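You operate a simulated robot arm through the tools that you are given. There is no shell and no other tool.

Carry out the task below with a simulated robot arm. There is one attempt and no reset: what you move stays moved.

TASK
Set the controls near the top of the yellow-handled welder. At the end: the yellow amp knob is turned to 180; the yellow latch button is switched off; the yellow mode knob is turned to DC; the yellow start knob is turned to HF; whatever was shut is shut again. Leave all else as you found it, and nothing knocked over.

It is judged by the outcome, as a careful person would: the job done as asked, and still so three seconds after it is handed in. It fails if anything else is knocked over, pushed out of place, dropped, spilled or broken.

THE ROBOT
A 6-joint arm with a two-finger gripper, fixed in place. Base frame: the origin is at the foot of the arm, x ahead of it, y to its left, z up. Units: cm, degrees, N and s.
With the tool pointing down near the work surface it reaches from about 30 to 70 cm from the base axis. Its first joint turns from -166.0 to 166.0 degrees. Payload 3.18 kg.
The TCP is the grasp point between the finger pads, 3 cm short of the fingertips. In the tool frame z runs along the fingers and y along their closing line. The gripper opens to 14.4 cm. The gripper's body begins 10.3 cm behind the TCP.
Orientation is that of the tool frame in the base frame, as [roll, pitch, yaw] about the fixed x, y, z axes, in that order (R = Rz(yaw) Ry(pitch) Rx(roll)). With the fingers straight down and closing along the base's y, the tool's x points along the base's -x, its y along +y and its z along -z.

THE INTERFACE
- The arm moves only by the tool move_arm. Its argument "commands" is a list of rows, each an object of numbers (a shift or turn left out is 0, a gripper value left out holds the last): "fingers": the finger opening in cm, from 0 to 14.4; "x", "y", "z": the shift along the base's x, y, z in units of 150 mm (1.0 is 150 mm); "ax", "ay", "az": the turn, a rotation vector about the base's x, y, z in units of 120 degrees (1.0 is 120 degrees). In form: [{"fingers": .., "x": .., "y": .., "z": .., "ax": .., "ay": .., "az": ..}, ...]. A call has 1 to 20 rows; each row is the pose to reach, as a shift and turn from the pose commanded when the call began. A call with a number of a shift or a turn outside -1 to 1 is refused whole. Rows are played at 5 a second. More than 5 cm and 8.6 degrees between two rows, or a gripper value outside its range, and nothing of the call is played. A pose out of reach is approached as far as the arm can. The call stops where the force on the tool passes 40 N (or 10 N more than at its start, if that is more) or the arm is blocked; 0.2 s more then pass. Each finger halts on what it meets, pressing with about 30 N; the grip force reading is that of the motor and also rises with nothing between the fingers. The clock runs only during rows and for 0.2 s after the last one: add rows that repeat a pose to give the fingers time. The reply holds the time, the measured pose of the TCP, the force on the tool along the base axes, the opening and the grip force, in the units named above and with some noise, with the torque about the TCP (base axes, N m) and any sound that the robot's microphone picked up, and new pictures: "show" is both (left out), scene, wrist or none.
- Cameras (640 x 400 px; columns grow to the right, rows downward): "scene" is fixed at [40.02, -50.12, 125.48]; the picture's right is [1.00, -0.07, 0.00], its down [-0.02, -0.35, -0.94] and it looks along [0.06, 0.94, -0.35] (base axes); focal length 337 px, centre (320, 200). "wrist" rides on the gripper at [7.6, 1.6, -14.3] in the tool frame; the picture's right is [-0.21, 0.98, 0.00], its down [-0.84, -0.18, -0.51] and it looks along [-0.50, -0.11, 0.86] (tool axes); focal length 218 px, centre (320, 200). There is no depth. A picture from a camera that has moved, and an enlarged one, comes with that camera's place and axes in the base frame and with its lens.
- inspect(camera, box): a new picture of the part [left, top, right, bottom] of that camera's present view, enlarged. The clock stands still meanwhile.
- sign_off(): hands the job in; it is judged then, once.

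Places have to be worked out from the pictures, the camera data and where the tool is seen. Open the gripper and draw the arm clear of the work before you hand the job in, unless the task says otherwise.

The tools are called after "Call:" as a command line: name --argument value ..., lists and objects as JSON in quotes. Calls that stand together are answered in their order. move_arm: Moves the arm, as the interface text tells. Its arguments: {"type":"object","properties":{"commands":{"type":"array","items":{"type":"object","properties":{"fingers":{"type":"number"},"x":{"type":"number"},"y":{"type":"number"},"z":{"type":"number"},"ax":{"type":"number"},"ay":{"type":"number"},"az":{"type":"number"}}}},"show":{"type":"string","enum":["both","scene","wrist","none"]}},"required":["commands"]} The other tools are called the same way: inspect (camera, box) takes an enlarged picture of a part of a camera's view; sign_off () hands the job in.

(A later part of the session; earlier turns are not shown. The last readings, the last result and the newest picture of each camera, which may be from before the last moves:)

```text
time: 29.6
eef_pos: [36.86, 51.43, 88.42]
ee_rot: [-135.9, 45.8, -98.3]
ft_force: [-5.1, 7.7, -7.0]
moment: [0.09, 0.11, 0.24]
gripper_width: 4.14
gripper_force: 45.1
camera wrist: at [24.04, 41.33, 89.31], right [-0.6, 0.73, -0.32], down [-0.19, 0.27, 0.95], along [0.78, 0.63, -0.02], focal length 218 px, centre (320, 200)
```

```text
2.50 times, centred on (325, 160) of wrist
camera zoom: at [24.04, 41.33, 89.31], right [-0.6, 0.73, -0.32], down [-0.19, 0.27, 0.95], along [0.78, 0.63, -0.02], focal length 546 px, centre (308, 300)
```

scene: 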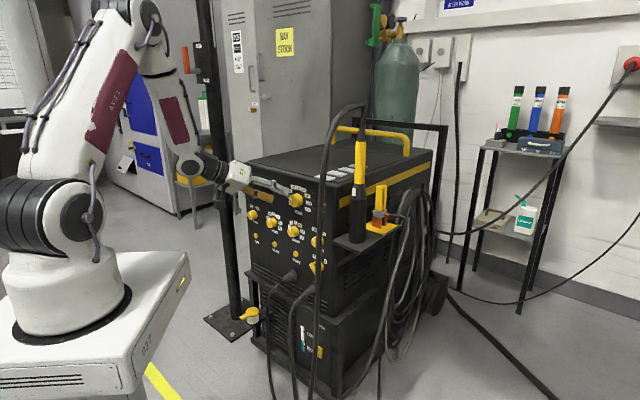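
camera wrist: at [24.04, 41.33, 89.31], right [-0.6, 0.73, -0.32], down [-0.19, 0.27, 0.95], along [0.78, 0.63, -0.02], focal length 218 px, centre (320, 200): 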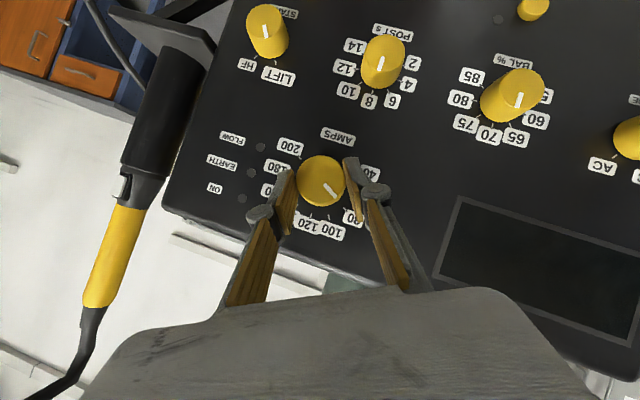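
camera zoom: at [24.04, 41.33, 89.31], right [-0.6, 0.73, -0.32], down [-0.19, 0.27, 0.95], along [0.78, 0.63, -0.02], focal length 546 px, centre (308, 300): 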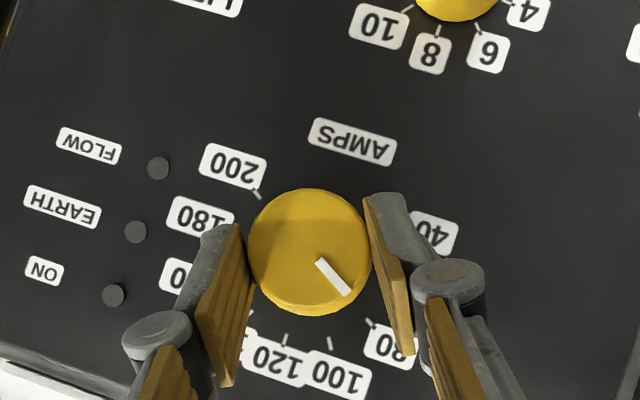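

The knob is held with a 4.14 cm opening. I turn it clockwise about its own axis by 31° and check that it follows.

Call:
move_arm --commands '[{"x": 0.007, "y": -0.0066, "z": 0.0051, "ax": 0.04485, "ay": 0.04706}, {"x": 0.0144, "y": -0.0137, "z": 0.0088, "ax": 0.0897, "ay": 0.0941}, {"x": 0.0221, "y": -0.021, "z": 0.0111, "ax": 0.1346, "ay": 0.1412}, {"x": 0.0299, "y": -0.0285, "z": 0.0119, "ax": 0.1794, "ay": 0.1882}]' --show "wrist"

Call:
inspect --camera "wrist" --box '[230, 80, 420, 240]'

```text
time: 30.6
eef_pos: [37.25, 50.97, 88.65]
ee_rot: [-177.1, 55.0, -131.0]
ft_force: [-4.7, 1.8, -13.3]
moment: [0.02, 0.12, 0.37]
gripper_width: 4.13
gripper_force: 44.9
out of reach, approached as far as the arm can: row 4
camera wrist: at [24.92, 40.48, 90.46], right [-0.63, 0.76, 0.14], down [0.16, -0.06, 0.99], along [0.76, 0.65, -0.08], focal length 218 px, centre (320, 200)
```

wrist: 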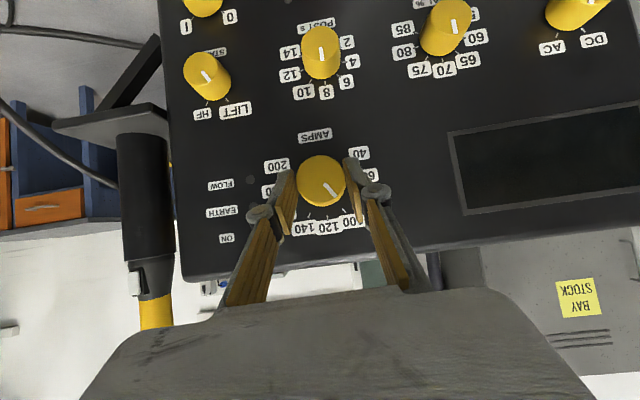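

```text
2.50 times, centred on (325, 160) of wrist
camera zoom: at [24.92, 40.48, 90.46], right [-0.63, 0.76, 0.14], down [0.16, -0.06, 0.99], along [0.76, 0.65, -0.08], focal length 546 px, centre (308, 300)
```

zoom: 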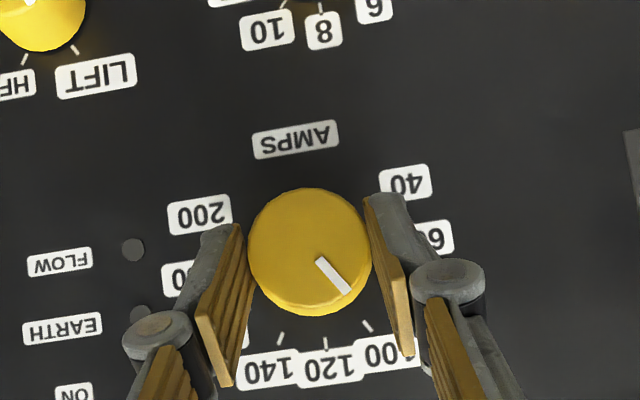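

The knob follows the grip and now reads about 98. The wrist roll hits its limit in this direction, so I release, back off and re-grip with the hand rolled over, which leaves much more turning range.

Call:
move_arm --commands '[{"fingers": 6.5}, {"fingers": 6.5}, {"fingers": 6.5, "x": -0.077, "y": -0.078, "z": 0.076}, {"x": -0.153, "y": -0.156, "z": 0.153}, {"x": -0.23, "y": -0.2337, "z": 0.229}, {"x": -0.23, "y": -0.2337, "z": 0.229}]' --show "wrist"

Call:
inspect --camera "wrist" --box '[230, 80, 420, 240]'

```text
time: 32.0
eef_pos: [33.79, 47.42, 92.06]
ee_rot: [-177.1, 55.3, -130.9]
ft_force: [-0.1, 0.0, 0.5]
moment: [0.03, -0.01, -0.02]
gripper_width: 6.51
gripper_force: 0.0
camera wrist: at [21.59, 36.86, 93.95], right [-0.63, 0.76, 0.14], down [0.15, -0.06, 0.99], along [0.76, 0.65, -0.08], focal length 218 px, centre (320, 200)
```

wrist: 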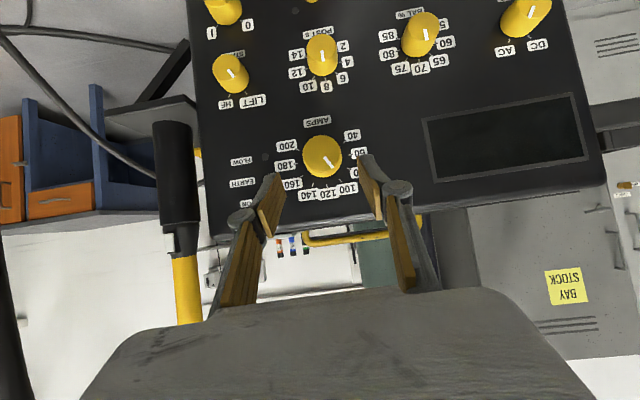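

```text
2.50 times, centred on (325, 160) of wrist
camera zoom: at [21.59, 36.86, 93.95], right [-0.63, 0.76, 0.14], down [0.15, -0.06, 0.99], along [0.76, 0.65, -0.08], focal length 546 px, centre (308, 300)
```

zoom: 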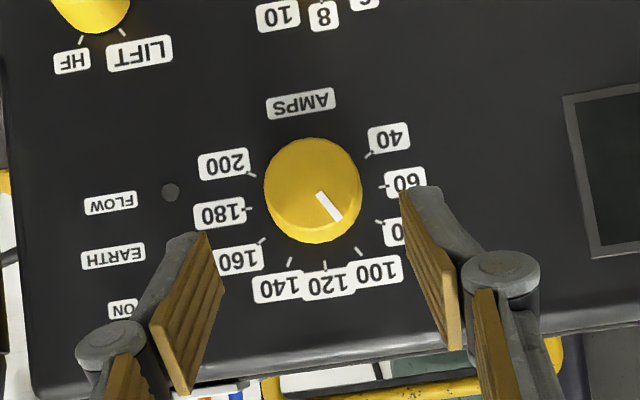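

The knob reads about 102, so about 117° clockwise remains. I roll the hand counter-clockwise about its own axis in two stages.

Call:
move_arm --commands '[{"ax": -0.0387, "ay": -0.0393, "az": 0.0386}, {"ax": -0.0774, "ay": -0.0786, "az": 0.0771}, {"ax": -0.1161, "ay": -0.1179, "az": 0.1157}, {"ax": -0.1548, "ay": -0.1572, "az": 0.1542}, {"ax": -0.1935, "ay": -0.1965, "az": 0.1928}, {"ax": -0.2322, "ay": -0.2358, "az": 0.2314}, {"ax": -0.2709, "ay": -0.2752, "az": 0.27}, {"ax": -0.3096, "ay": -0.3145, "az": 0.3086}, {"ax": -0.3483, "ay": -0.3538, "az": 0.3471}, {"ax": -0.387, "ay": -0.3931, "az": 0.3857}, {"ax": -0.4257, "ay": -0.4324, "az": 0.4243}, {"ax": -0.4644, "ay": -0.4717, "az": 0.4628}, {"ax": -0.503, "ay": -0.511, "az": 0.501}, {"ax": -0.503, "ay": -0.511, "az": 0.501}]'

```text
time: 35.0
eef_pos: [33.72, 47.48, 92.2]
ee_rot: [-126.3, -13.8, -34.4]
ft_force: [0.4, -0.2, 0.0]
moment: [0.02, 0.02, 0.02]
gripper_width: 6.52
gripper_force: 0.1
camera wrist: at [31.5, 33.98, 101.03], right [-0.34, -0.47, -0.82], down [-0.93, 0.27, 0.23], along [0.11, 0.84, -0.53], focal length 218 px, centre (320, 200)
```

scene: 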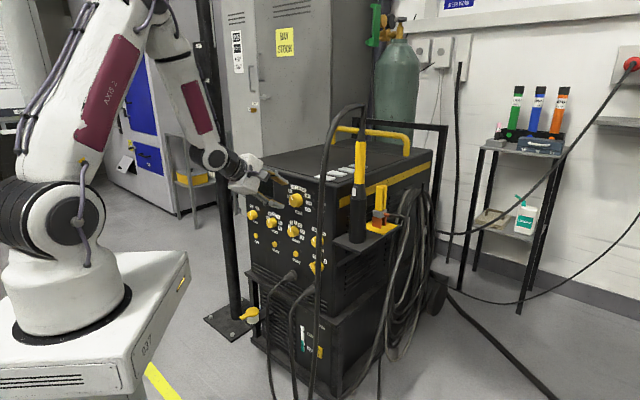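
wrist: 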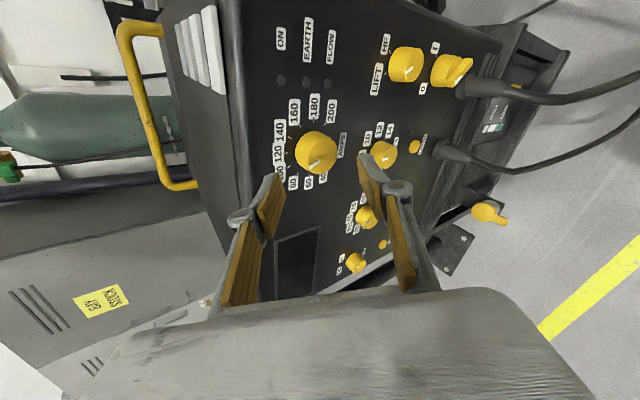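

The roll works without hitting any limit. I continue to the flipped pre-grip pose at −30°.

Call:
move_arm --commands '[{"x": -0.0077, "y": 0.0081, "z": -0.0041, "ax": -0.0446, "ay": -0.0357, "az": 0.0279}, {"x": -0.0154, "y": 0.0162, "z": -0.0082, "ax": -0.0892, "ay": -0.0713, "az": 0.0559}, {"x": -0.0231, "y": 0.0242, "z": -0.0122, "ax": -0.1338, "ay": -0.107, "az": 0.0838}, {"x": -0.0308, "y": 0.0323, "z": -0.0163, "ax": -0.1785, "ay": -0.1427, "az": 0.1118}, {"x": -0.0385, "y": 0.0404, "z": -0.0204, "ax": -0.2231, "ay": -0.1783, "az": 0.1397}, {"x": -0.0462, "y": 0.0485, "z": -0.0245, "ax": -0.2677, "ay": -0.214, "az": 0.1676}, {"x": -0.0538, "y": 0.0565, "z": -0.0285, "ax": -0.3123, "ay": -0.2497, "az": 0.1956}, {"x": -0.0615, "y": 0.0646, "z": -0.0326, "ax": -0.3569, "ay": -0.2854, "az": 0.2235}, {"x": -0.0692, "y": 0.0727, "z": -0.0367, "ax": -0.4015, "ay": -0.321, "az": 0.2514}, {"x": -0.0769, "y": 0.0808, "z": -0.0408, "ax": -0.4462, "ay": -0.3567, "az": 0.2794}, {"x": -0.0846, "y": 0.0888, "z": -0.0448, "ax": -0.4908, "ay": -0.3924, "az": 0.3073}, {"x": -0.0923, "y": 0.0969, "z": -0.0489, "ax": -0.5354, "ay": -0.428, "az": 0.3353}, {"x": -0.1, "y": 0.105, "z": -0.053, "ax": -0.58, "ay": -0.4637, "az": 0.3632}, {"x": -0.1, "y": 0.105, "z": -0.053, "ax": -0.58, "ay": -0.4637, "az": 0.3632}]'

```text
time: 38.0
eef_pos: [32.37, 49.23, 91.29]
ee_rot: [134.9, -45.0, 81.9]
ft_force: [0.0, 1.4, 0.5]
moment: [-0.02, -0.02, 0.0]
gripper_width: 6.5
gripper_force: 0.1
camera wrist: at [23.09, 47.94, 104.7], right [0.59, -0.73, 0.34], down [-0.59, -0.68, -0.43], along [0.55, 0.06, -0.83], focal length 218 px, centre (320, 200)
```

scene: 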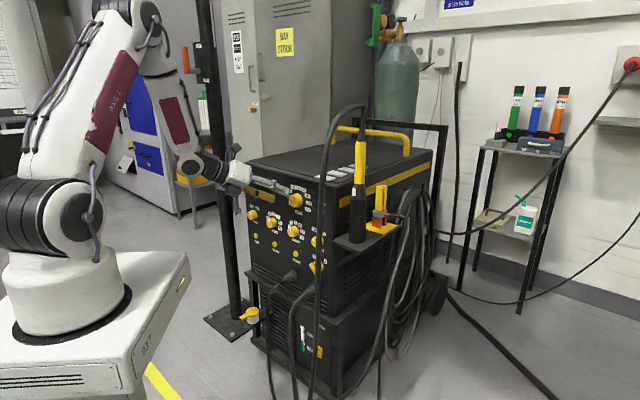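
wrist: 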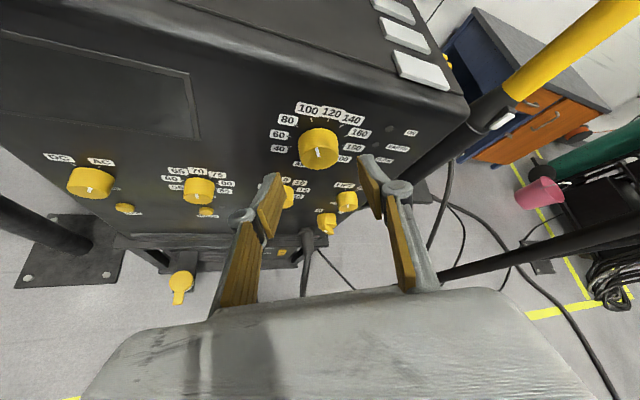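

The flipped pre-grip is reached with the knob centred between the fingers. I advance and close on it.

Call:
move_arm --commands '[{"x": 0.1, "y": 0.05, "z": -0.065}, {"x": 0.2, "y": 0.1, "z": -0.131}, {"x": 0.26, "y": 0.13, "z": -0.17}, {"x": 0.297, "y": 0.149, "z": -0.194}, {"x": 0.297, "y": 0.149, "z": -0.194, "fingers": 5}, {"x": 0.297, "y": 0.149, "z": -0.194, "fingers": 4.5}, {"x": 0.297, "y": 0.149, "z": -0.194, "fingers": 4.1}, {"x": 0.297, "y": 0.149, "z": -0.194, "fingers": 3.8}, {"x": 0.297, "y": 0.149, "z": -0.194, "fingers": 3.8}]' --show "wrist"

Call:
inspect --camera "wrist" --box '[230, 80, 420, 240]'

```text
time: 40.0
eef_pos: [36.65, 51.31, 88.3]
ee_rot: [135.0, -45.1, 81.8]
ft_force: [-0.2, 4.0, -4.9]
moment: [0.02, 0.1, 0.25]
gripper_width: 4.12
gripper_force: 44.4
camera wrist: at [27.36, 49.99, 101.71], right [0.59, -0.73, 0.34], down [-0.59, -0.68, -0.43], along [0.55, 0.06, -0.83], focal length 218 px, centre (320, 200)
```

wrist: 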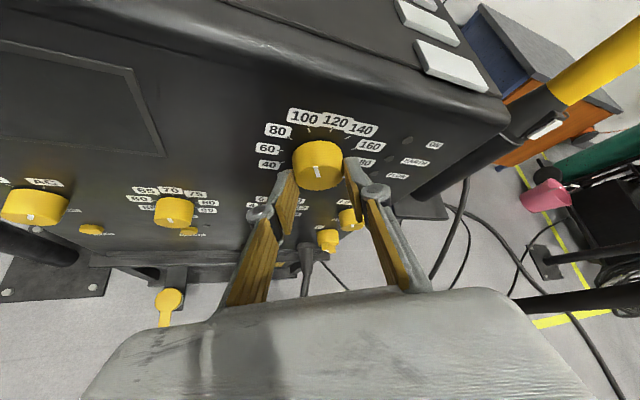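

```text
2.50 times, centred on (325, 160) of wrist
camera zoom: at [27.36, 49.99, 101.71], right [0.59, -0.73, 0.34], down [-0.59, -0.68, -0.43], along [0.55, 0.06, -0.83], focal length 546 px, centre (308, 300)
```

zoom: 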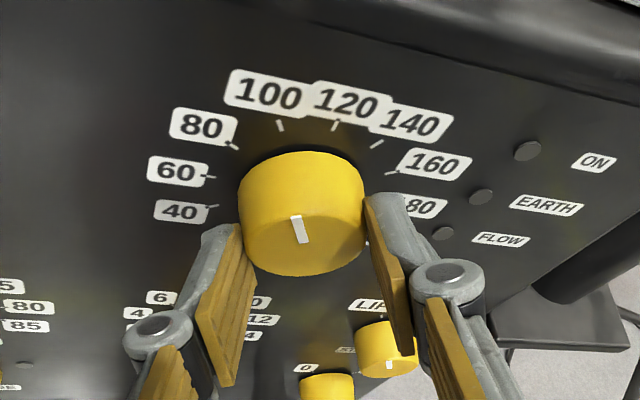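

Good grip with low side force. I turn clockwise 60° about the knob axis.

Call:
move_arm --commands '[{"x": 0.006, "y": -0.0057, "z": 0.0056, "ax": 0.0431, "ay": 0.0453}, {"x": 0.0124, "y": -0.0118, "z": 0.01, "ax": 0.0863, "ay": 0.0905}, {"x": 0.0192, "y": -0.0183, "z": 0.0133, "ax": 0.1294, "ay": 0.1358}, {"x": 0.0262, "y": -0.025, "z": 0.0153, "ax": 0.1725, "ay": 0.181}, {"x": 0.0334, "y": -0.0319, "z": 0.016, "ax": 0.2156, "ay": 0.2263}, {"x": 0.0406, "y": -0.0387, "z": 0.0154, "ax": 0.2588, "ay": 0.2715}, {"x": 0.0477, "y": -0.0454, "z": 0.0136, "ax": 0.3019, "ay": 0.3168}, {"x": 0.0545, "y": -0.052, "z": 0.0104, "ax": 0.345, "ay": 0.362}, {"x": 0.0545, "y": -0.052, "z": 0.0104, "ax": 0.345, "ay": 0.362}]' --show "both"

Call:
inspect --camera "wrist" --box '[230, 80, 420, 240]'

```text
time: 41.2
eef_pos: [37.11, 50.89, 88.78]
ee_rot: [-172.7, -54.1, 38.3]
ft_force: [7.0, -1.3, -1.0]
moment: [-0.3, 0.12, -0.13]
gripper_width: 4.13
gripper_force: 44.6
out of reach, approached as far as the arm can: row 5
stopped in row 5: the force on the tool passed its limit at 56 N (the readings are from after the stop); the commanded pose is now the measured one
camera wrist: at [33.83, 43.95, 103.07], right [0.58, -0.78, -0.24], down [-0.79, -0.48, -0.37], along [0.17, 0.41, -0.9], focal length 218 px, centre (320, 200)
```

scene: 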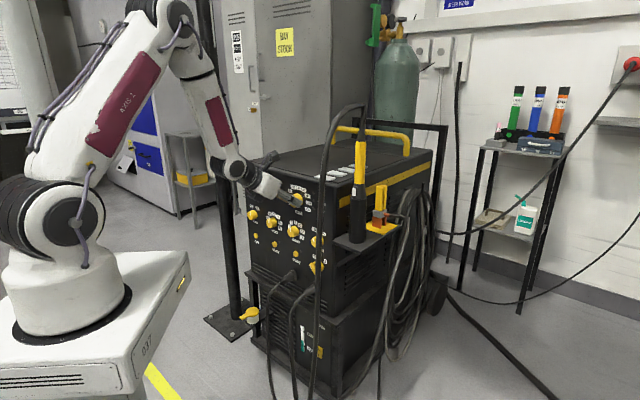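
wrist: 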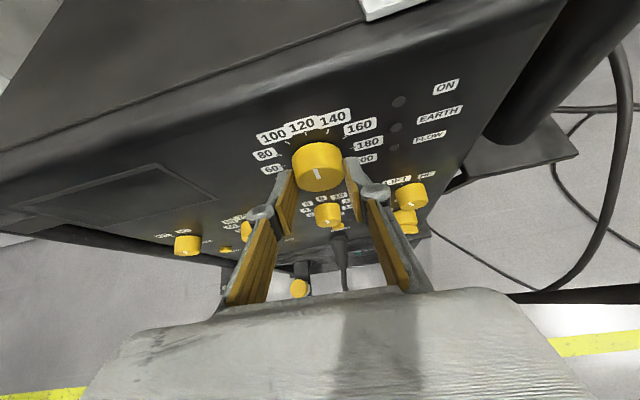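

```text
2.50 times, centred on (325, 160) of wrist
camera zoom: at [33.83, 43.95, 103.07], right [0.58, -0.78, -0.24], down [-0.79, -0.48, -0.37], along [0.17, 0.41, -0.9], focal length 546 px, centre (308, 300)
```

zoom: 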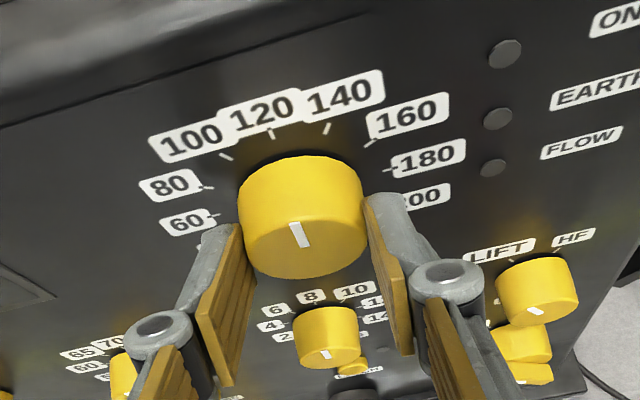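

The stop came from forearm roll reaching its limit near ψ ≈ +4°, and this grip turned the knob about 34°, to roughly 125. From here I use only negative grip angles. I open the fingers, rotate back slightly and retreat.

Call:
move_arm --commands '[{"fingers": 6.8}, {"fingers": 6.8}, {"x": -0.008, "y": 0.0076, "z": -0.002, "ax": -0.0402, "ay": -0.0422}, {"x": -0.0159, "y": 0.0152, "z": -0.0039, "ax": -0.0805, "ay": -0.0845}, {"x": -0.09, "y": -0.05, "z": 0.07, "ax": -0.0805, "ay": -0.0845}, {"x": -0.165, "y": -0.115, "z": 0.145, "ax": -0.0805, "ay": -0.0845}, {"x": -0.24, "y": -0.18, "z": 0.22, "ax": -0.0805, "ay": -0.0845}, {"x": -0.24, "y": -0.18, "z": 0.22, "ax": -0.0805, "ay": -0.0845}]' --show "wrist"

Call:
inspect --camera "wrist" --box '[240, 90, 420, 210]'

Call:
inspect --camera "scene" --box '[260, 180, 340, 230]'

```text
time: 43.0
eef_pos: [33.3, 48.2, 92.13]
ee_rot: [163.4, -53.7, 57.8]
ft_force: [0.7, -0.3, 0.4]
moment: [0.01, 0.0, 0.0]
gripper_width: 6.79
gripper_force: 0.0
camera wrist: at [27.52, 43.78, 106.68], right [0.61, -0.79, 0.0], down [-0.72, -0.55, -0.42], along [0.33, 0.26, -0.91], focal length 218 px, centre (320, 200)
```

wrist: 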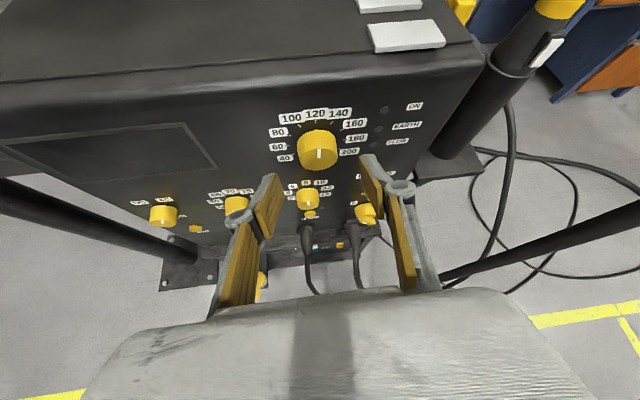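

```text
3.33 times, centred on (330, 150) of wrist
camera zoom: at [27.52, 43.78, 106.68], right [0.61, -0.79, 0.0], down [-0.72, -0.55, -0.42], along [0.33, 0.26, -0.91], focal length 728 px, centre (287, 367)
```

zoom: 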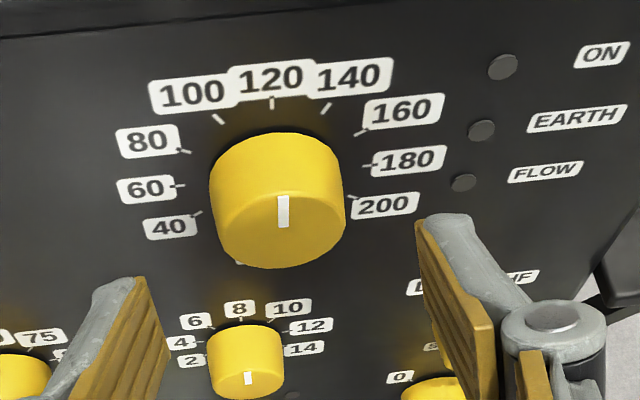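

```text
8.00 times, centred on (300, 205) of scene
camera zoom: at [40.02, -50.12, 125.48], right [1.0, -0.07, 0.0], down [-0.02, -0.35, -0.94], along [0.06, 0.94, -0.35], focal length 2696 px, centre (480, 160)
```

zoom: 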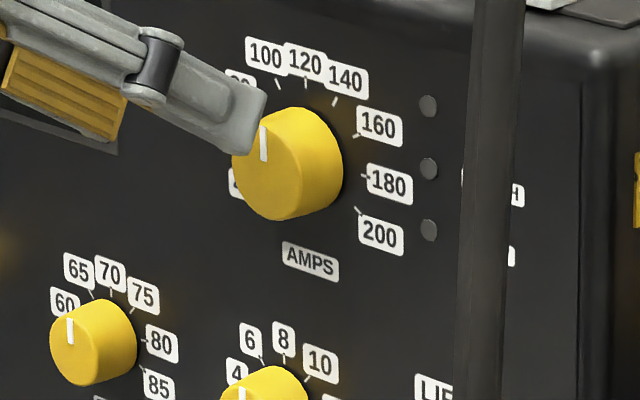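

The pointer now sits at about 120–121, so about 89° remains. I re-orient to ψ = −50° at stand-off.

Call:
move_arm --commands '[{"x": -0.026, "y": 0.023, "z": -0.023, "ax": -0.0471, "ay": -0.0479, "az": 0.0034}, {"x": -0.053, "y": 0.045, "z": -0.046, "ax": -0.0941, "ay": -0.0958, "az": 0.0068}, {"x": -0.079, "y": 0.068, "z": -0.069, "ax": -0.1412, "ay": -0.1436, "az": 0.0103}, {"x": -0.106, "y": 0.09, "z": -0.092, "ax": -0.1882, "ay": -0.1915, "az": 0.0137}, {"x": -0.132, "y": 0.113, "z": -0.115, "ax": -0.2353, "ay": -0.2394, "az": 0.0171}, {"x": -0.132, "y": 0.113, "z": -0.115, "ax": -0.2353, "ay": -0.2394, "az": 0.0171}]' --show "wrist"

```text
time: 44.4
eef_pos: [34.11, 51.58, 92.4]
ee_rot: [119.9, -31.2, 92.7]
ft_force: [1.0, -0.9, -0.1]
moment: [0.01, 0.0, -0.01]
gripper_width: 6.78
gripper_force: 0.0
out of reach, approached as far as the arm can: row 4, 5, 6
camera wrist: at [22.4, 53.17, 103.61], right [0.52, -0.59, 0.62], down [-0.49, -0.8, -0.35], along [0.7, -0.12, -0.7], focal length 218 px, centre (320, 200)
```

wrist: 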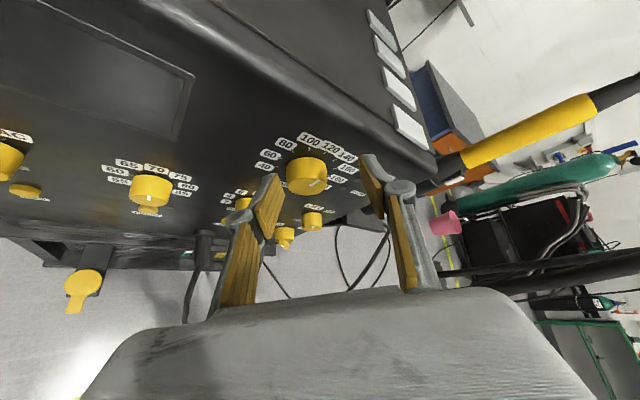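

The 52° bend limit is real, and the forearm-roll limit also applies. A steeper tool at α = 45° satisfies both, so I move to ψ = −42°, α = 45° with a shorter stand-off.

Call:
move_arm --commands '[{"x": -0.01, "y": -0.012, "z": -0.067, "ax": 0.0039, "ay": 0.029, "az": -0.034}, {"x": -0.019, "y": -0.024, "z": -0.135, "ax": 0.0078, "ay": 0.0579, "az": -0.068}, {"x": -0.019, "y": -0.024, "z": -0.135, "ax": 0.0078, "ay": 0.0579, "az": -0.068}]' --show "wrist"

```text
time: 45.2
eef_pos: [33.7, 51.33, 90.34]
ee_rot: [128.1, -31.7, 80.2]
ft_force: [0.3, 0.2, -0.6]
moment: [-0.04, -0.04, -0.03]
gripper_width: 6.8
gripper_force: 0.0
camera wrist: at [23.7, 54.26, 103.04], right [0.5, -0.68, 0.55], down [-0.64, -0.71, -0.3], along [0.59, -0.2, -0.78], focal length 218 px, centre (320, 200)
```

wrist: 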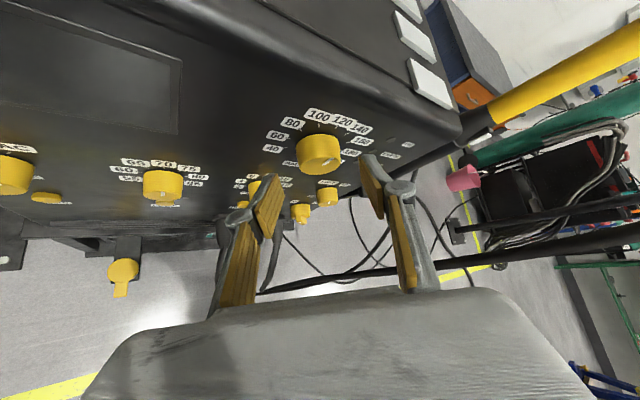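

The pose was reached exactly. I advance 3.5 cm along the tool and grip.

Call:
move_arm --commands '[{"x": 0.08, "y": 0.014, "z": -0.048}, {"x": 0.15, "y": 0.027, "z": -0.09}, {"x": 0.2027, "y": 0.036, "z": -0.1207}, {"x": 0.2027, "y": 0.036, "z": -0.1207, "fingers": 5.2}, {"x": 0.2027, "y": 0.036, "z": -0.1207, "fingers": 4.5}, {"x": 0.2027, "y": 0.036, "z": -0.1207, "fingers": 4.1}, {"x": 0.2027, "y": 0.036, "z": -0.1207, "fingers": 3.8}, {"x": 0.2027, "y": 0.036, "z": -0.1207, "fingers": 3.8}]' --show "wrist"

Call:
inspect --camera "wrist" --box '[230, 80, 420, 240]'

```text
time: 47.0
eef_pos: [36.48, 51.83, 88.48]
ee_rot: [128.2, -31.7, 80.2]
ft_force: [-2.2, 5.7, -6.3]
moment: [0.17, -0.03, 0.07]
gripper_width: 4.09
gripper_force: 45.1
camera wrist: at [26.57, 54.75, 101.13], right [0.5, -0.68, 0.54], down [-0.64, -0.71, -0.3], along [0.59, -0.2, -0.78], focal length 218 px, centre (320, 200)
```

wrist: 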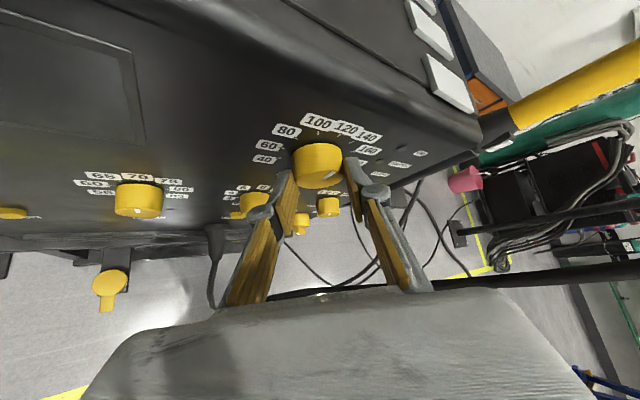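

```text
2.50 times, centred on (325, 160) of wrist
camera zoom: at [26.57, 54.75, 101.13], right [0.5, -0.68, 0.54], down [-0.64, -0.71, -0.3], along [0.59, -0.2, -0.78], focal length 546 px, centre (308, 300)
```

zoom: 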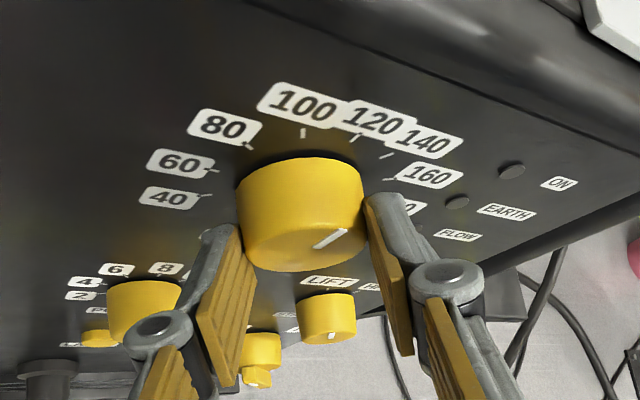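

Firm grip again. I turn clockwise 44°.

Call:
move_arm --commands '[{"x": 0.0072, "y": -0.0069, "z": 0.0095, "ax": 0.0426, "ay": 0.0447}, {"x": 0.0152, "y": -0.0145, "z": 0.0177, "ax": 0.0851, "ay": 0.0893}, {"x": 0.0239, "y": -0.0228, "z": 0.0244, "ax": 0.1277, "ay": 0.134}, {"x": 0.0332, "y": -0.0316, "z": 0.0295, "ax": 0.1702, "ay": 0.1786}, {"x": 0.0428, "y": -0.0408, "z": 0.0328, "ax": 0.2128, "ay": 0.2233}, {"x": 0.0527, "y": -0.0503, "z": 0.0345, "ax": 0.2553, "ay": 0.2679}, {"x": 0.0527, "y": -0.0503, "z": 0.0345, "ax": 0.2553, "ay": 0.2679}]' --show "wrist"

Call:
inspect --camera "wrist" --box '[230, 80, 420, 240]'

Call:
inspect --camera "scene" --box '[260, 180, 340, 230]'

```text
time: 48.6
eef_pos: [37.27, 50.91, 88.86]
ee_rot: [-176.6, -44.7, 43.9]
ft_force: [-12.5, -2.6, -7.7]
moment: [-0.35, 0.5, -0.63]
gripper_width: 4.1
gripper_force: 45.1
camera wrist: at [35.74, 46.06, 104.38], right [0.6, -0.78, -0.19], down [-0.8, -0.56, -0.23], along [0.07, 0.29, -0.96], focal length 218 px, centre (320, 200)
```

wrist: 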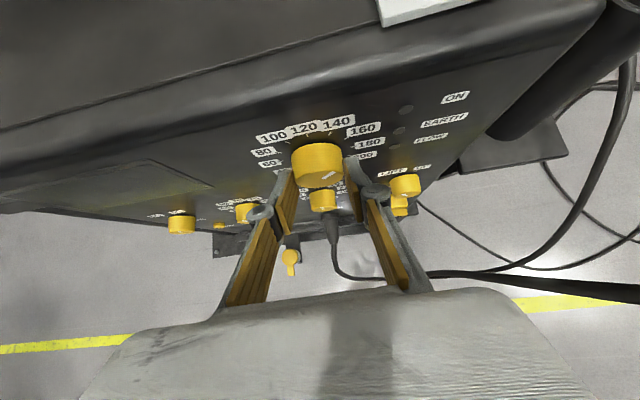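

```text
2.50 times, centred on (325, 160) of wrist
camera zoom: at [35.74, 46.06, 104.38], right [0.6, -0.78, -0.19], down [-0.8, -0.56, -0.23], along [0.07, 0.29, -0.96], focal length 546 px, centre (308, 300)
```

zoom: 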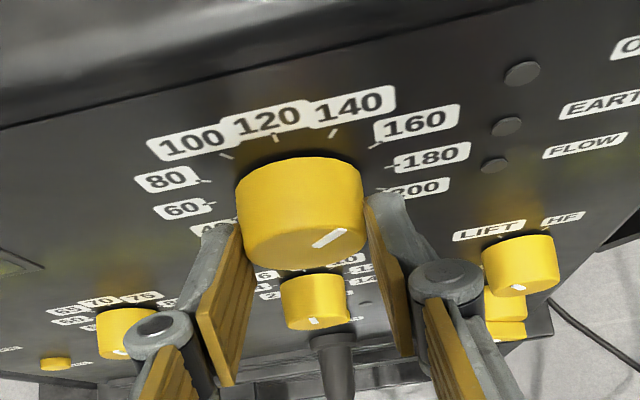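

```text
8.00 times, centred on (300, 205) of scene
camera zoom: at [40.02, -50.12, 125.48], right [1.0, -0.07, 0.0], down [-0.02, -0.35, -0.94], along [0.06, 0.94, -0.35], focal length 2696 px, centre (480, 160)
```

zoom: 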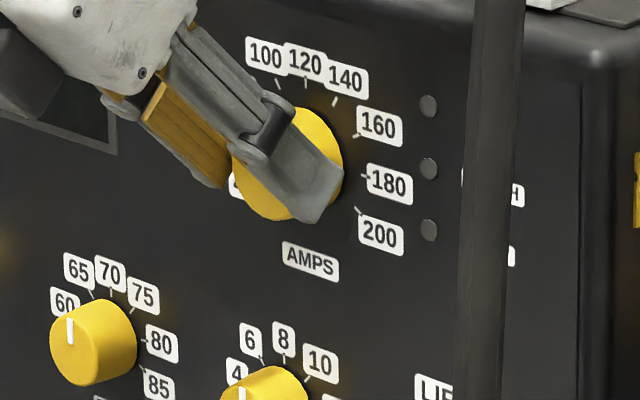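

That took it to about 150. I release, retreat a little and read it.

Call:
move_arm --commands '[{"fingers": 6.8}, {"fingers": 6.8}, {"x": -0.055, "y": -0.062, "z": 0.084}, {"x": -0.124, "y": -0.141, "z": 0.189}, {"x": -0.124, "y": -0.141, "z": 0.189}]' --show "none"

Call:
inspect --camera "wrist" --box '[240, 90, 420, 210]'

Call:
inspect --camera "scene" --box '[260, 180, 340, 230]'

```text
time: 49.8
eef_pos: [35.53, 48.82, 91.77]
ee_rot: [-176.6, -45.0, 44.0]
ft_force: [-0.1, 0.4, -0.2]
moment: [0.02, -0.01, -0.01]
gripper_width: 6.8
gripper_force: 0.0
```

```text
3.33 times, centred on (330, 150) of wrist
camera zoom: at [33.87, 43.81, 107.21], right [0.6, -0.78, -0.19], down [-0.8, -0.56, -0.23], along [0.07, 0.29, -0.95], focal length 728 px, centre (287, 367)
```

zoom: 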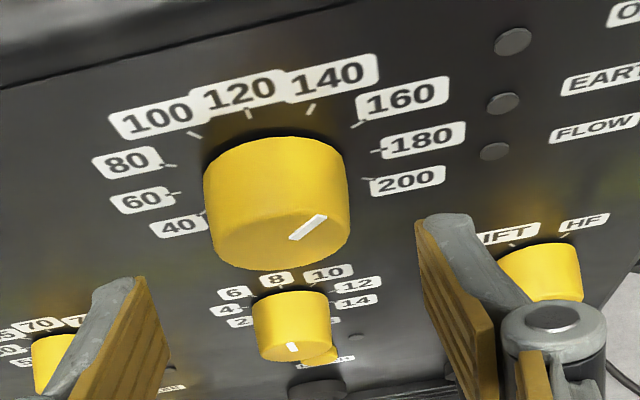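

```text
8.00 times, centred on (300, 205) of scene
camera zoom: at [40.02, -50.12, 125.48], right [1.0, -0.07, 0.0], down [-0.02, -0.35, -0.94], along [0.06, 0.94, -0.35], focal length 2696 px, centre (480, 160)
```

zoom: 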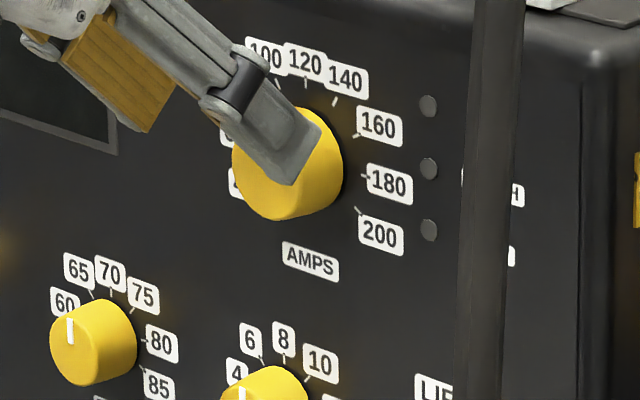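

The ray-plane measurement puts the pointer 46° right of top, about 151, so 44° remains. I re-grip at ψ = −42° the same way.

Call:
move_arm --commands '[{"x": -0.019, "y": 0.027, "z": -0.016, "ax": -0.0426, "ay": -0.0447}, {"x": -0.038, "y": 0.053, "z": -0.031, "ax": -0.0851, "ay": -0.0893}, {"x": -0.057, "y": 0.08, "z": -0.047, "ax": -0.1277, "ay": -0.134}, {"x": -0.075, "y": 0.107, "z": -0.062, "ax": -0.1702, "ay": -0.1786}, {"x": -0.094, "y": 0.133, "z": -0.078, "ax": -0.2128, "ay": -0.2233}, {"x": -0.113, "y": 0.16, "z": -0.093, "ax": -0.2553, "ay": -0.2679}, {"x": -0.113, "y": 0.16, "z": -0.093, "ax": -0.2553, "ay": -0.2679}, {"x": -0.03, "y": 0.178, "z": -0.145, "ax": -0.2553, "ay": -0.2679}, {"x": 0.035, "y": 0.193, "z": -0.187, "ax": -0.2553, "ay": -0.2679}, {"x": 0.0807, "y": 0.2033, "z": -0.216, "ax": -0.2553, "ay": -0.2679}, {"x": 0.0807, "y": 0.2033, "z": -0.216, "ax": -0.2553, "ay": -0.2679, "fingers": 5.2}, {"x": 0.0807, "y": 0.2033, "z": -0.216, "ax": -0.2553, "ay": -0.2679, "fingers": 4.5}, {"x": 0.0807, "y": 0.2033, "z": -0.216, "ax": -0.2553, "ay": -0.2679, "fingers": 4.1}, {"x": 0.0807, "y": 0.2033, "z": -0.216, "ax": -0.2553, "ay": -0.2679, "fingers": 3.8}, {"x": 0.0807, "y": 0.2033, "z": -0.216, "ax": -0.2553, "ay": -0.2679, "fingers": 3.8}]' --show "wrist"

Call:
inspect --camera "wrist" --box '[230, 80, 420, 240]'

```text
time: 53.0
eef_pos: [36.5, 51.99, 88.39]
ee_rot: [128.1, -31.6, 80.2]
ft_force: [-0.1, 4.2, -3.4]
moment: [0.06, 0.07, 0.14]
gripper_width: 4.12
gripper_force: 44.7
camera wrist: at [26.74, 55.01, 101.15], right [0.5, -0.68, 0.55], down [-0.64, -0.71, -0.3], along [0.59, -0.2, -0.78], focal length 218 px, centre (320, 200)
```

wrist: 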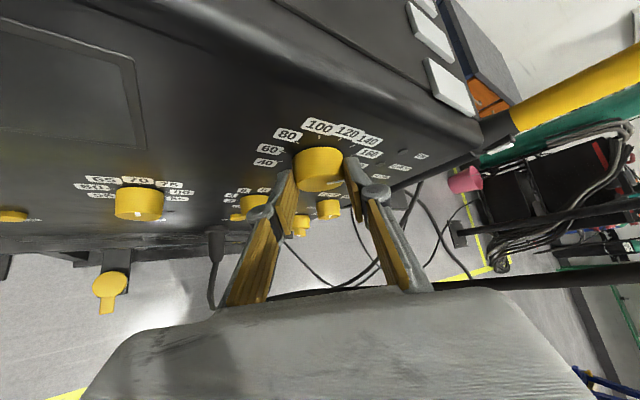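

```text
2.50 times, centred on (325, 160) of wrist
camera zoom: at [26.74, 55.01, 101.15], right [0.5, -0.68, 0.55], down [-0.64, -0.71, -0.3], along [0.59, -0.2, -0.78], focal length 546 px, centre (308, 300)
```

zoom: 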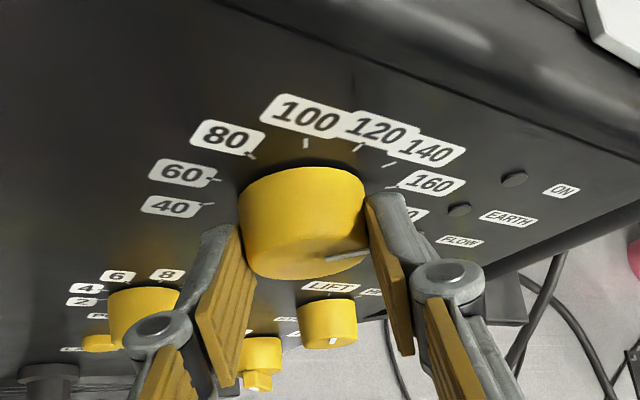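

Same grip as before. I apply the remaining 44° clockwise.

Call:
move_arm --commands '[{"x": 0.0072, "y": -0.0069, "z": 0.0095, "ax": 0.0426, "ay": 0.0447}, {"x": 0.0152, "y": -0.0145, "z": 0.0177, "ax": 0.0851, "ay": 0.0893}, {"x": 0.0239, "y": -0.0228, "z": 0.0244, "ax": 0.1277, "ay": 0.134}, {"x": 0.0332, "y": -0.0316, "z": 0.0295, "ax": 0.1702, "ay": 0.1786}, {"x": 0.0428, "y": -0.0408, "z": 0.0328, "ax": 0.2128, "ay": 0.2233}, {"x": 0.0522, "y": -0.0498, "z": 0.0344, "ax": 0.253, "ay": 0.2655}, {"x": 0.0522, "y": -0.0498, "z": 0.0344, "ax": 0.253, "ay": 0.2655}]' --show "none"

Call:
inspect --camera "wrist" --box '[230, 80, 420, 240]'

```text
time: 54.6
eef_pos: [37.37, 51.2, 89.04]
ee_rot: [-177.2, -44.7, 44.5]
ft_force: [5.8, 14.7, -23.9]
moment: [-0.34, 0.45, -0.02]
gripper_width: 4.11
gripper_force: 45.3
```

```text
2.50 times, centred on (325, 160) of wrist
camera zoom: at [35.8, 46.33, 104.46], right [0.6, -0.78, -0.18], down [-0.8, -0.56, -0.23], along [0.08, 0.28, -0.96], focal length 546 px, centre (308, 300)
```

zoom: 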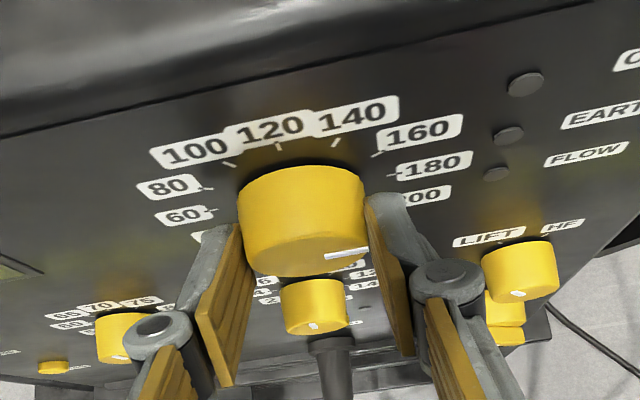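

The pointer looks level with the 180 tick. I release, retreat further and check from both cameras.

Call:
move_arm --commands '[{"fingers": 6.8}, {"fingers": 6.8}, {"x": -0.055, "y": -0.062, "z": 0.084}, {"x": -0.124, "y": -0.141, "z": 0.189}, {"x": -0.22, "y": -0.16, "z": 0.35}, {"x": -0.32, "y": -0.18, "z": 0.5}, {"x": -0.32, "y": -0.18, "z": 0.5}]' --show "both"

Call:
inspect --camera "scene" --box '[265, 185, 335, 229]'

Call:
inspect --camera "wrist" --box '[250, 70, 430, 190]'

```text
time: 56.2
eef_pos: [32.61, 48.31, 96.48]
ee_rot: [-177.2, -45.0, 44.3]
ft_force: [0.3, -0.7, -1.0]
moment: [-0.01, 0.03, 0.03]
gripper_width: 6.8
gripper_force: 0.1
camera wrist: at [30.9, 43.36, 111.96], right [0.6, -0.78, -0.18], down [-0.79, -0.56, -0.23], along [0.08, 0.28, -0.96], focal length 218 px, centre (320, 200)
```

scene: 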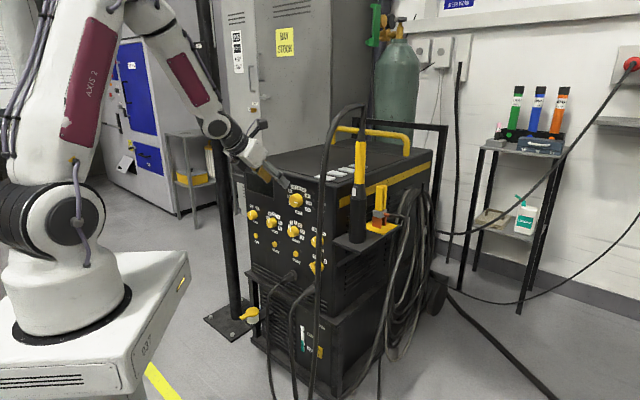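
wrist: 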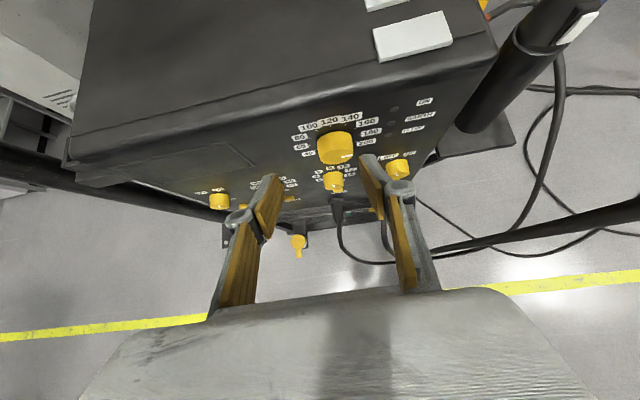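

```text
9.09 times, centred on (300, 207) of scene
camera zoom: at [40.02, -50.12, 125.48], right [1.0, -0.07, 0.0], down [-0.02, -0.35, -0.94], along [0.06, 0.94, -0.35], focal length 3064 px, centre (502, 136)
```

zoom: 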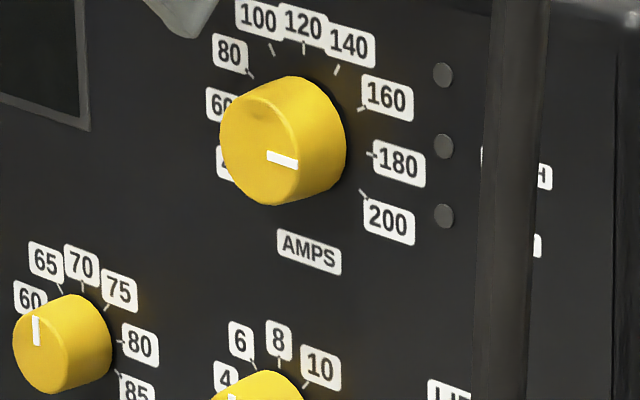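

```text
3.33 times, centred on (340, 130) of wrist
camera zoom: at [30.9, 43.36, 111.96], right [0.6, -0.78, -0.18], down [-0.79, -0.56, -0.23], along [0.08, 0.28, -0.96], focal length 728 px, centre (253, 433)
```

zoom: 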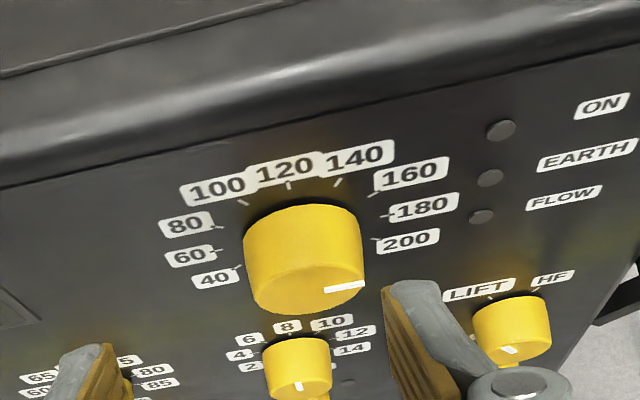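

Amp looks right on 180. I confirm with a tighter zoom.

Call:
inspect --camera "scene" --box '[284, 188, 316, 208]'

Call:
inspect --camera "scene" --box '[240, 195, 290, 226]'

```text
16.00 times, centred on (300, 198) of scene
camera zoom: at [40.02, -50.12, 125.48], right [1.0, -0.07, 0.0], down [-0.02, -0.35, -0.94], along [0.06, 0.94, -0.35], focal length 5393 px, centre (640, 232)
```

zoom: 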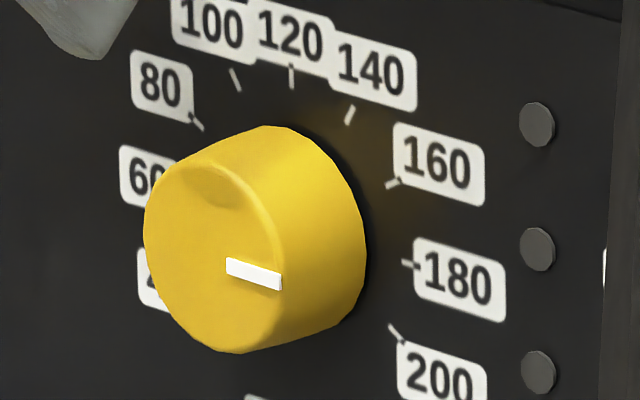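

```text
12.80 times, centred on (265, 210) of scene
camera zoom: at [40.02, -50.12, 125.48], right [1.0, -0.07, 0.0], down [-0.02, -0.35, -0.94], along [0.06, 0.94, -0.35], focal length 4314 px, centre (1024, 66)
```

zoom: 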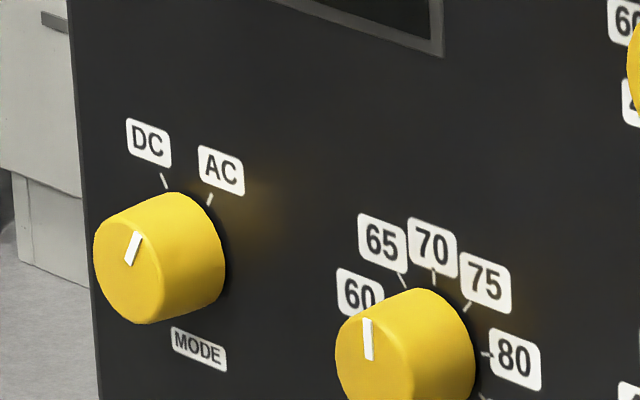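

Amp is confirmed at 180. Next is the mode knob, which needs about 42° counter-clockwise to reach DC. I move across in front of the panel, well clear of the knobs, toward it.

Call:
move_arm --commands '[{"fingers": 6, "x": -0.177, "y": 0.145, "z": -0.108, "ax": 0.0391, "ay": 0.0204, "az": -0.0028}, {"x": -0.354, "y": 0.29, "z": -0.216, "ax": 0.0783, "ay": 0.0407, "az": -0.0057}, {"x": -0.53, "y": 0.435, "z": -0.325, "ax": 0.1174, "ay": 0.0611, "az": -0.0085}, {"x": -0.707, "y": 0.58, "z": -0.433, "ax": 0.1565, "ay": 0.0814, "az": -0.0113}, {"x": -0.707, "y": 0.58, "z": -0.433, "ax": 0.1565, "ay": 0.0814, "az": -0.0113}]' --show "wrist"

```text
time: 57.4
eef_pos: [21.85, 57.28, 89.91]
ee_rot: [-146.6, -46.9, 20.9]
ft_force: [0.2, 0.0, -0.9]
moment: [0.01, -0.02, 0.02]
gripper_width: 6.01
gripper_force: 0.0
camera wrist: at [22.47, 47.57, 103.09], right [0.52, -0.67, -0.52], down [-0.85, -0.46, -0.26], along [-0.07, 0.58, -0.81], focal length 218 px, centre (320, 200)
```

wrist: 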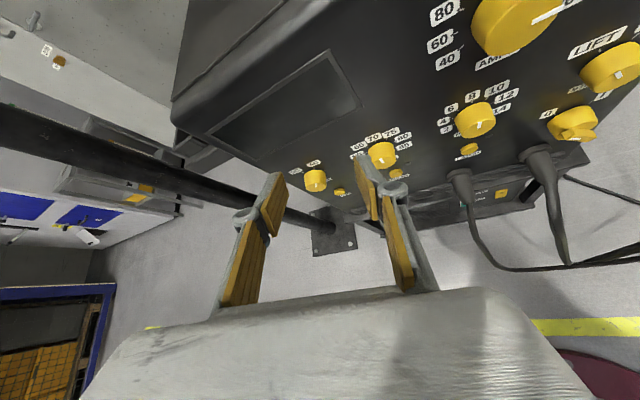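

On target, with the mode knob centred between the fingers. I go to the pre-grip point.

Call:
move_arm --commands '[{"x": -0.04, "y": 0.099, "z": -0.172}, {"x": -0.08, "y": 0.199, "z": -0.343}, {"x": -0.119, "y": 0.298, "z": -0.515}, {"x": -0.159, "y": 0.397, "z": -0.686}, {"x": -0.159, "y": 0.397, "z": -0.686}]' --show "both"

Call:
inspect --camera "wrist" --box '[230, 80, 420, 240]'

```text
time: 58.6
eef_pos: [19.71, 63.17, 79.85]
ee_rot: [-146.7, -46.9, 20.8]
ft_force: [0.4, -0.6, 0.0]
moment: [-0.01, -0.03, 0.01]
gripper_width: 6.0
gripper_force: 0.0
camera wrist: at [20.4, 53.51, 92.94], right [0.52, -0.67, -0.52], down [-0.85, -0.46, -0.26], along [-0.06, 0.58, -0.81], focal length 218 px, centre (320, 200)
```

scene: 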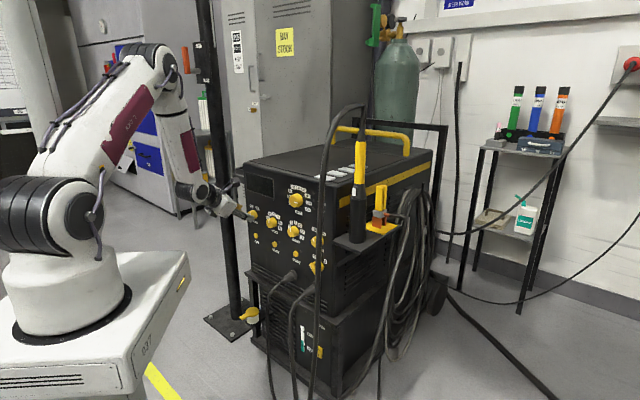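
wrist: 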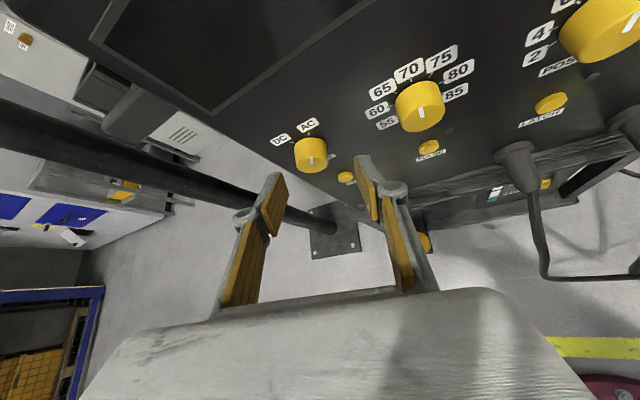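

```text
2.50 times, centred on (325, 160) of wrist
camera zoom: at [20.4, 53.51, 92.94], right [0.52, -0.67, -0.52], down [-0.85, -0.46, -0.26], along [-0.06, 0.58, -0.81], focal length 546 px, centre (308, 300)
```

zoom: 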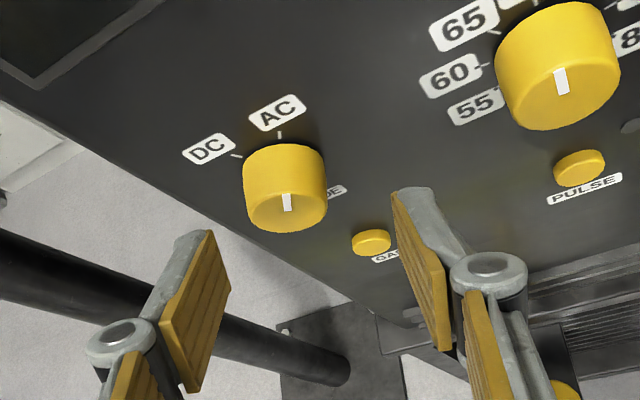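

The new close view shows the knob off the tool axis. Using wrist views only, the knob faces are at d ≈ 65.2 (n azimuth 45.9°), and the mode knob is near (21.95, 69.5, 75.4). I correct the pre-grip to match and check again.

Call:
move_arm --commands '[{"x": -0.005, "y": 0.053, "z": -0.021}, {"x": -0.0093, "y": 0.1053, "z": -0.042}, {"x": -0.0093, "y": 0.1053, "z": -0.042}]' --show "none"

Call:
inspect --camera "wrist" --box '[230, 80, 420, 240]'

```text
time: 59.4
eef_pos: [19.56, 64.58, 79.14]
ee_rot: [-146.6, -46.9, 20.8]
ft_force: [0.1, 0.4, -0.4]
moment: [-0.01, -0.01, 0.0]
gripper_width: 6.02
gripper_force: 0.1
```

```text
2.50 times, centred on (325, 160) of wrist
camera zoom: at [20.15, 55.07, 92.26], right [0.52, -0.68, -0.52], down [-0.85, -0.46, -0.26], along [-0.06, 0.58, -0.81], focal length 546 px, centre (308, 300)
```

zoom: 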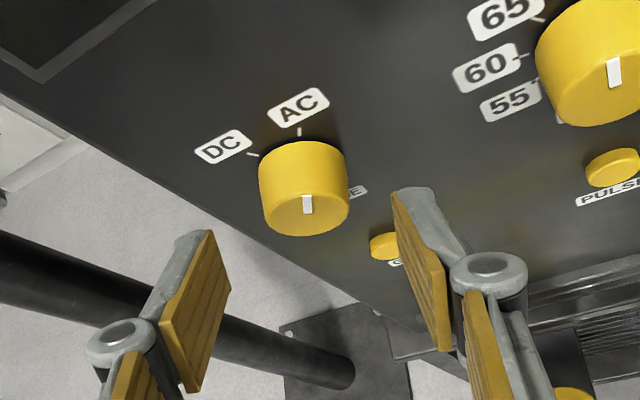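

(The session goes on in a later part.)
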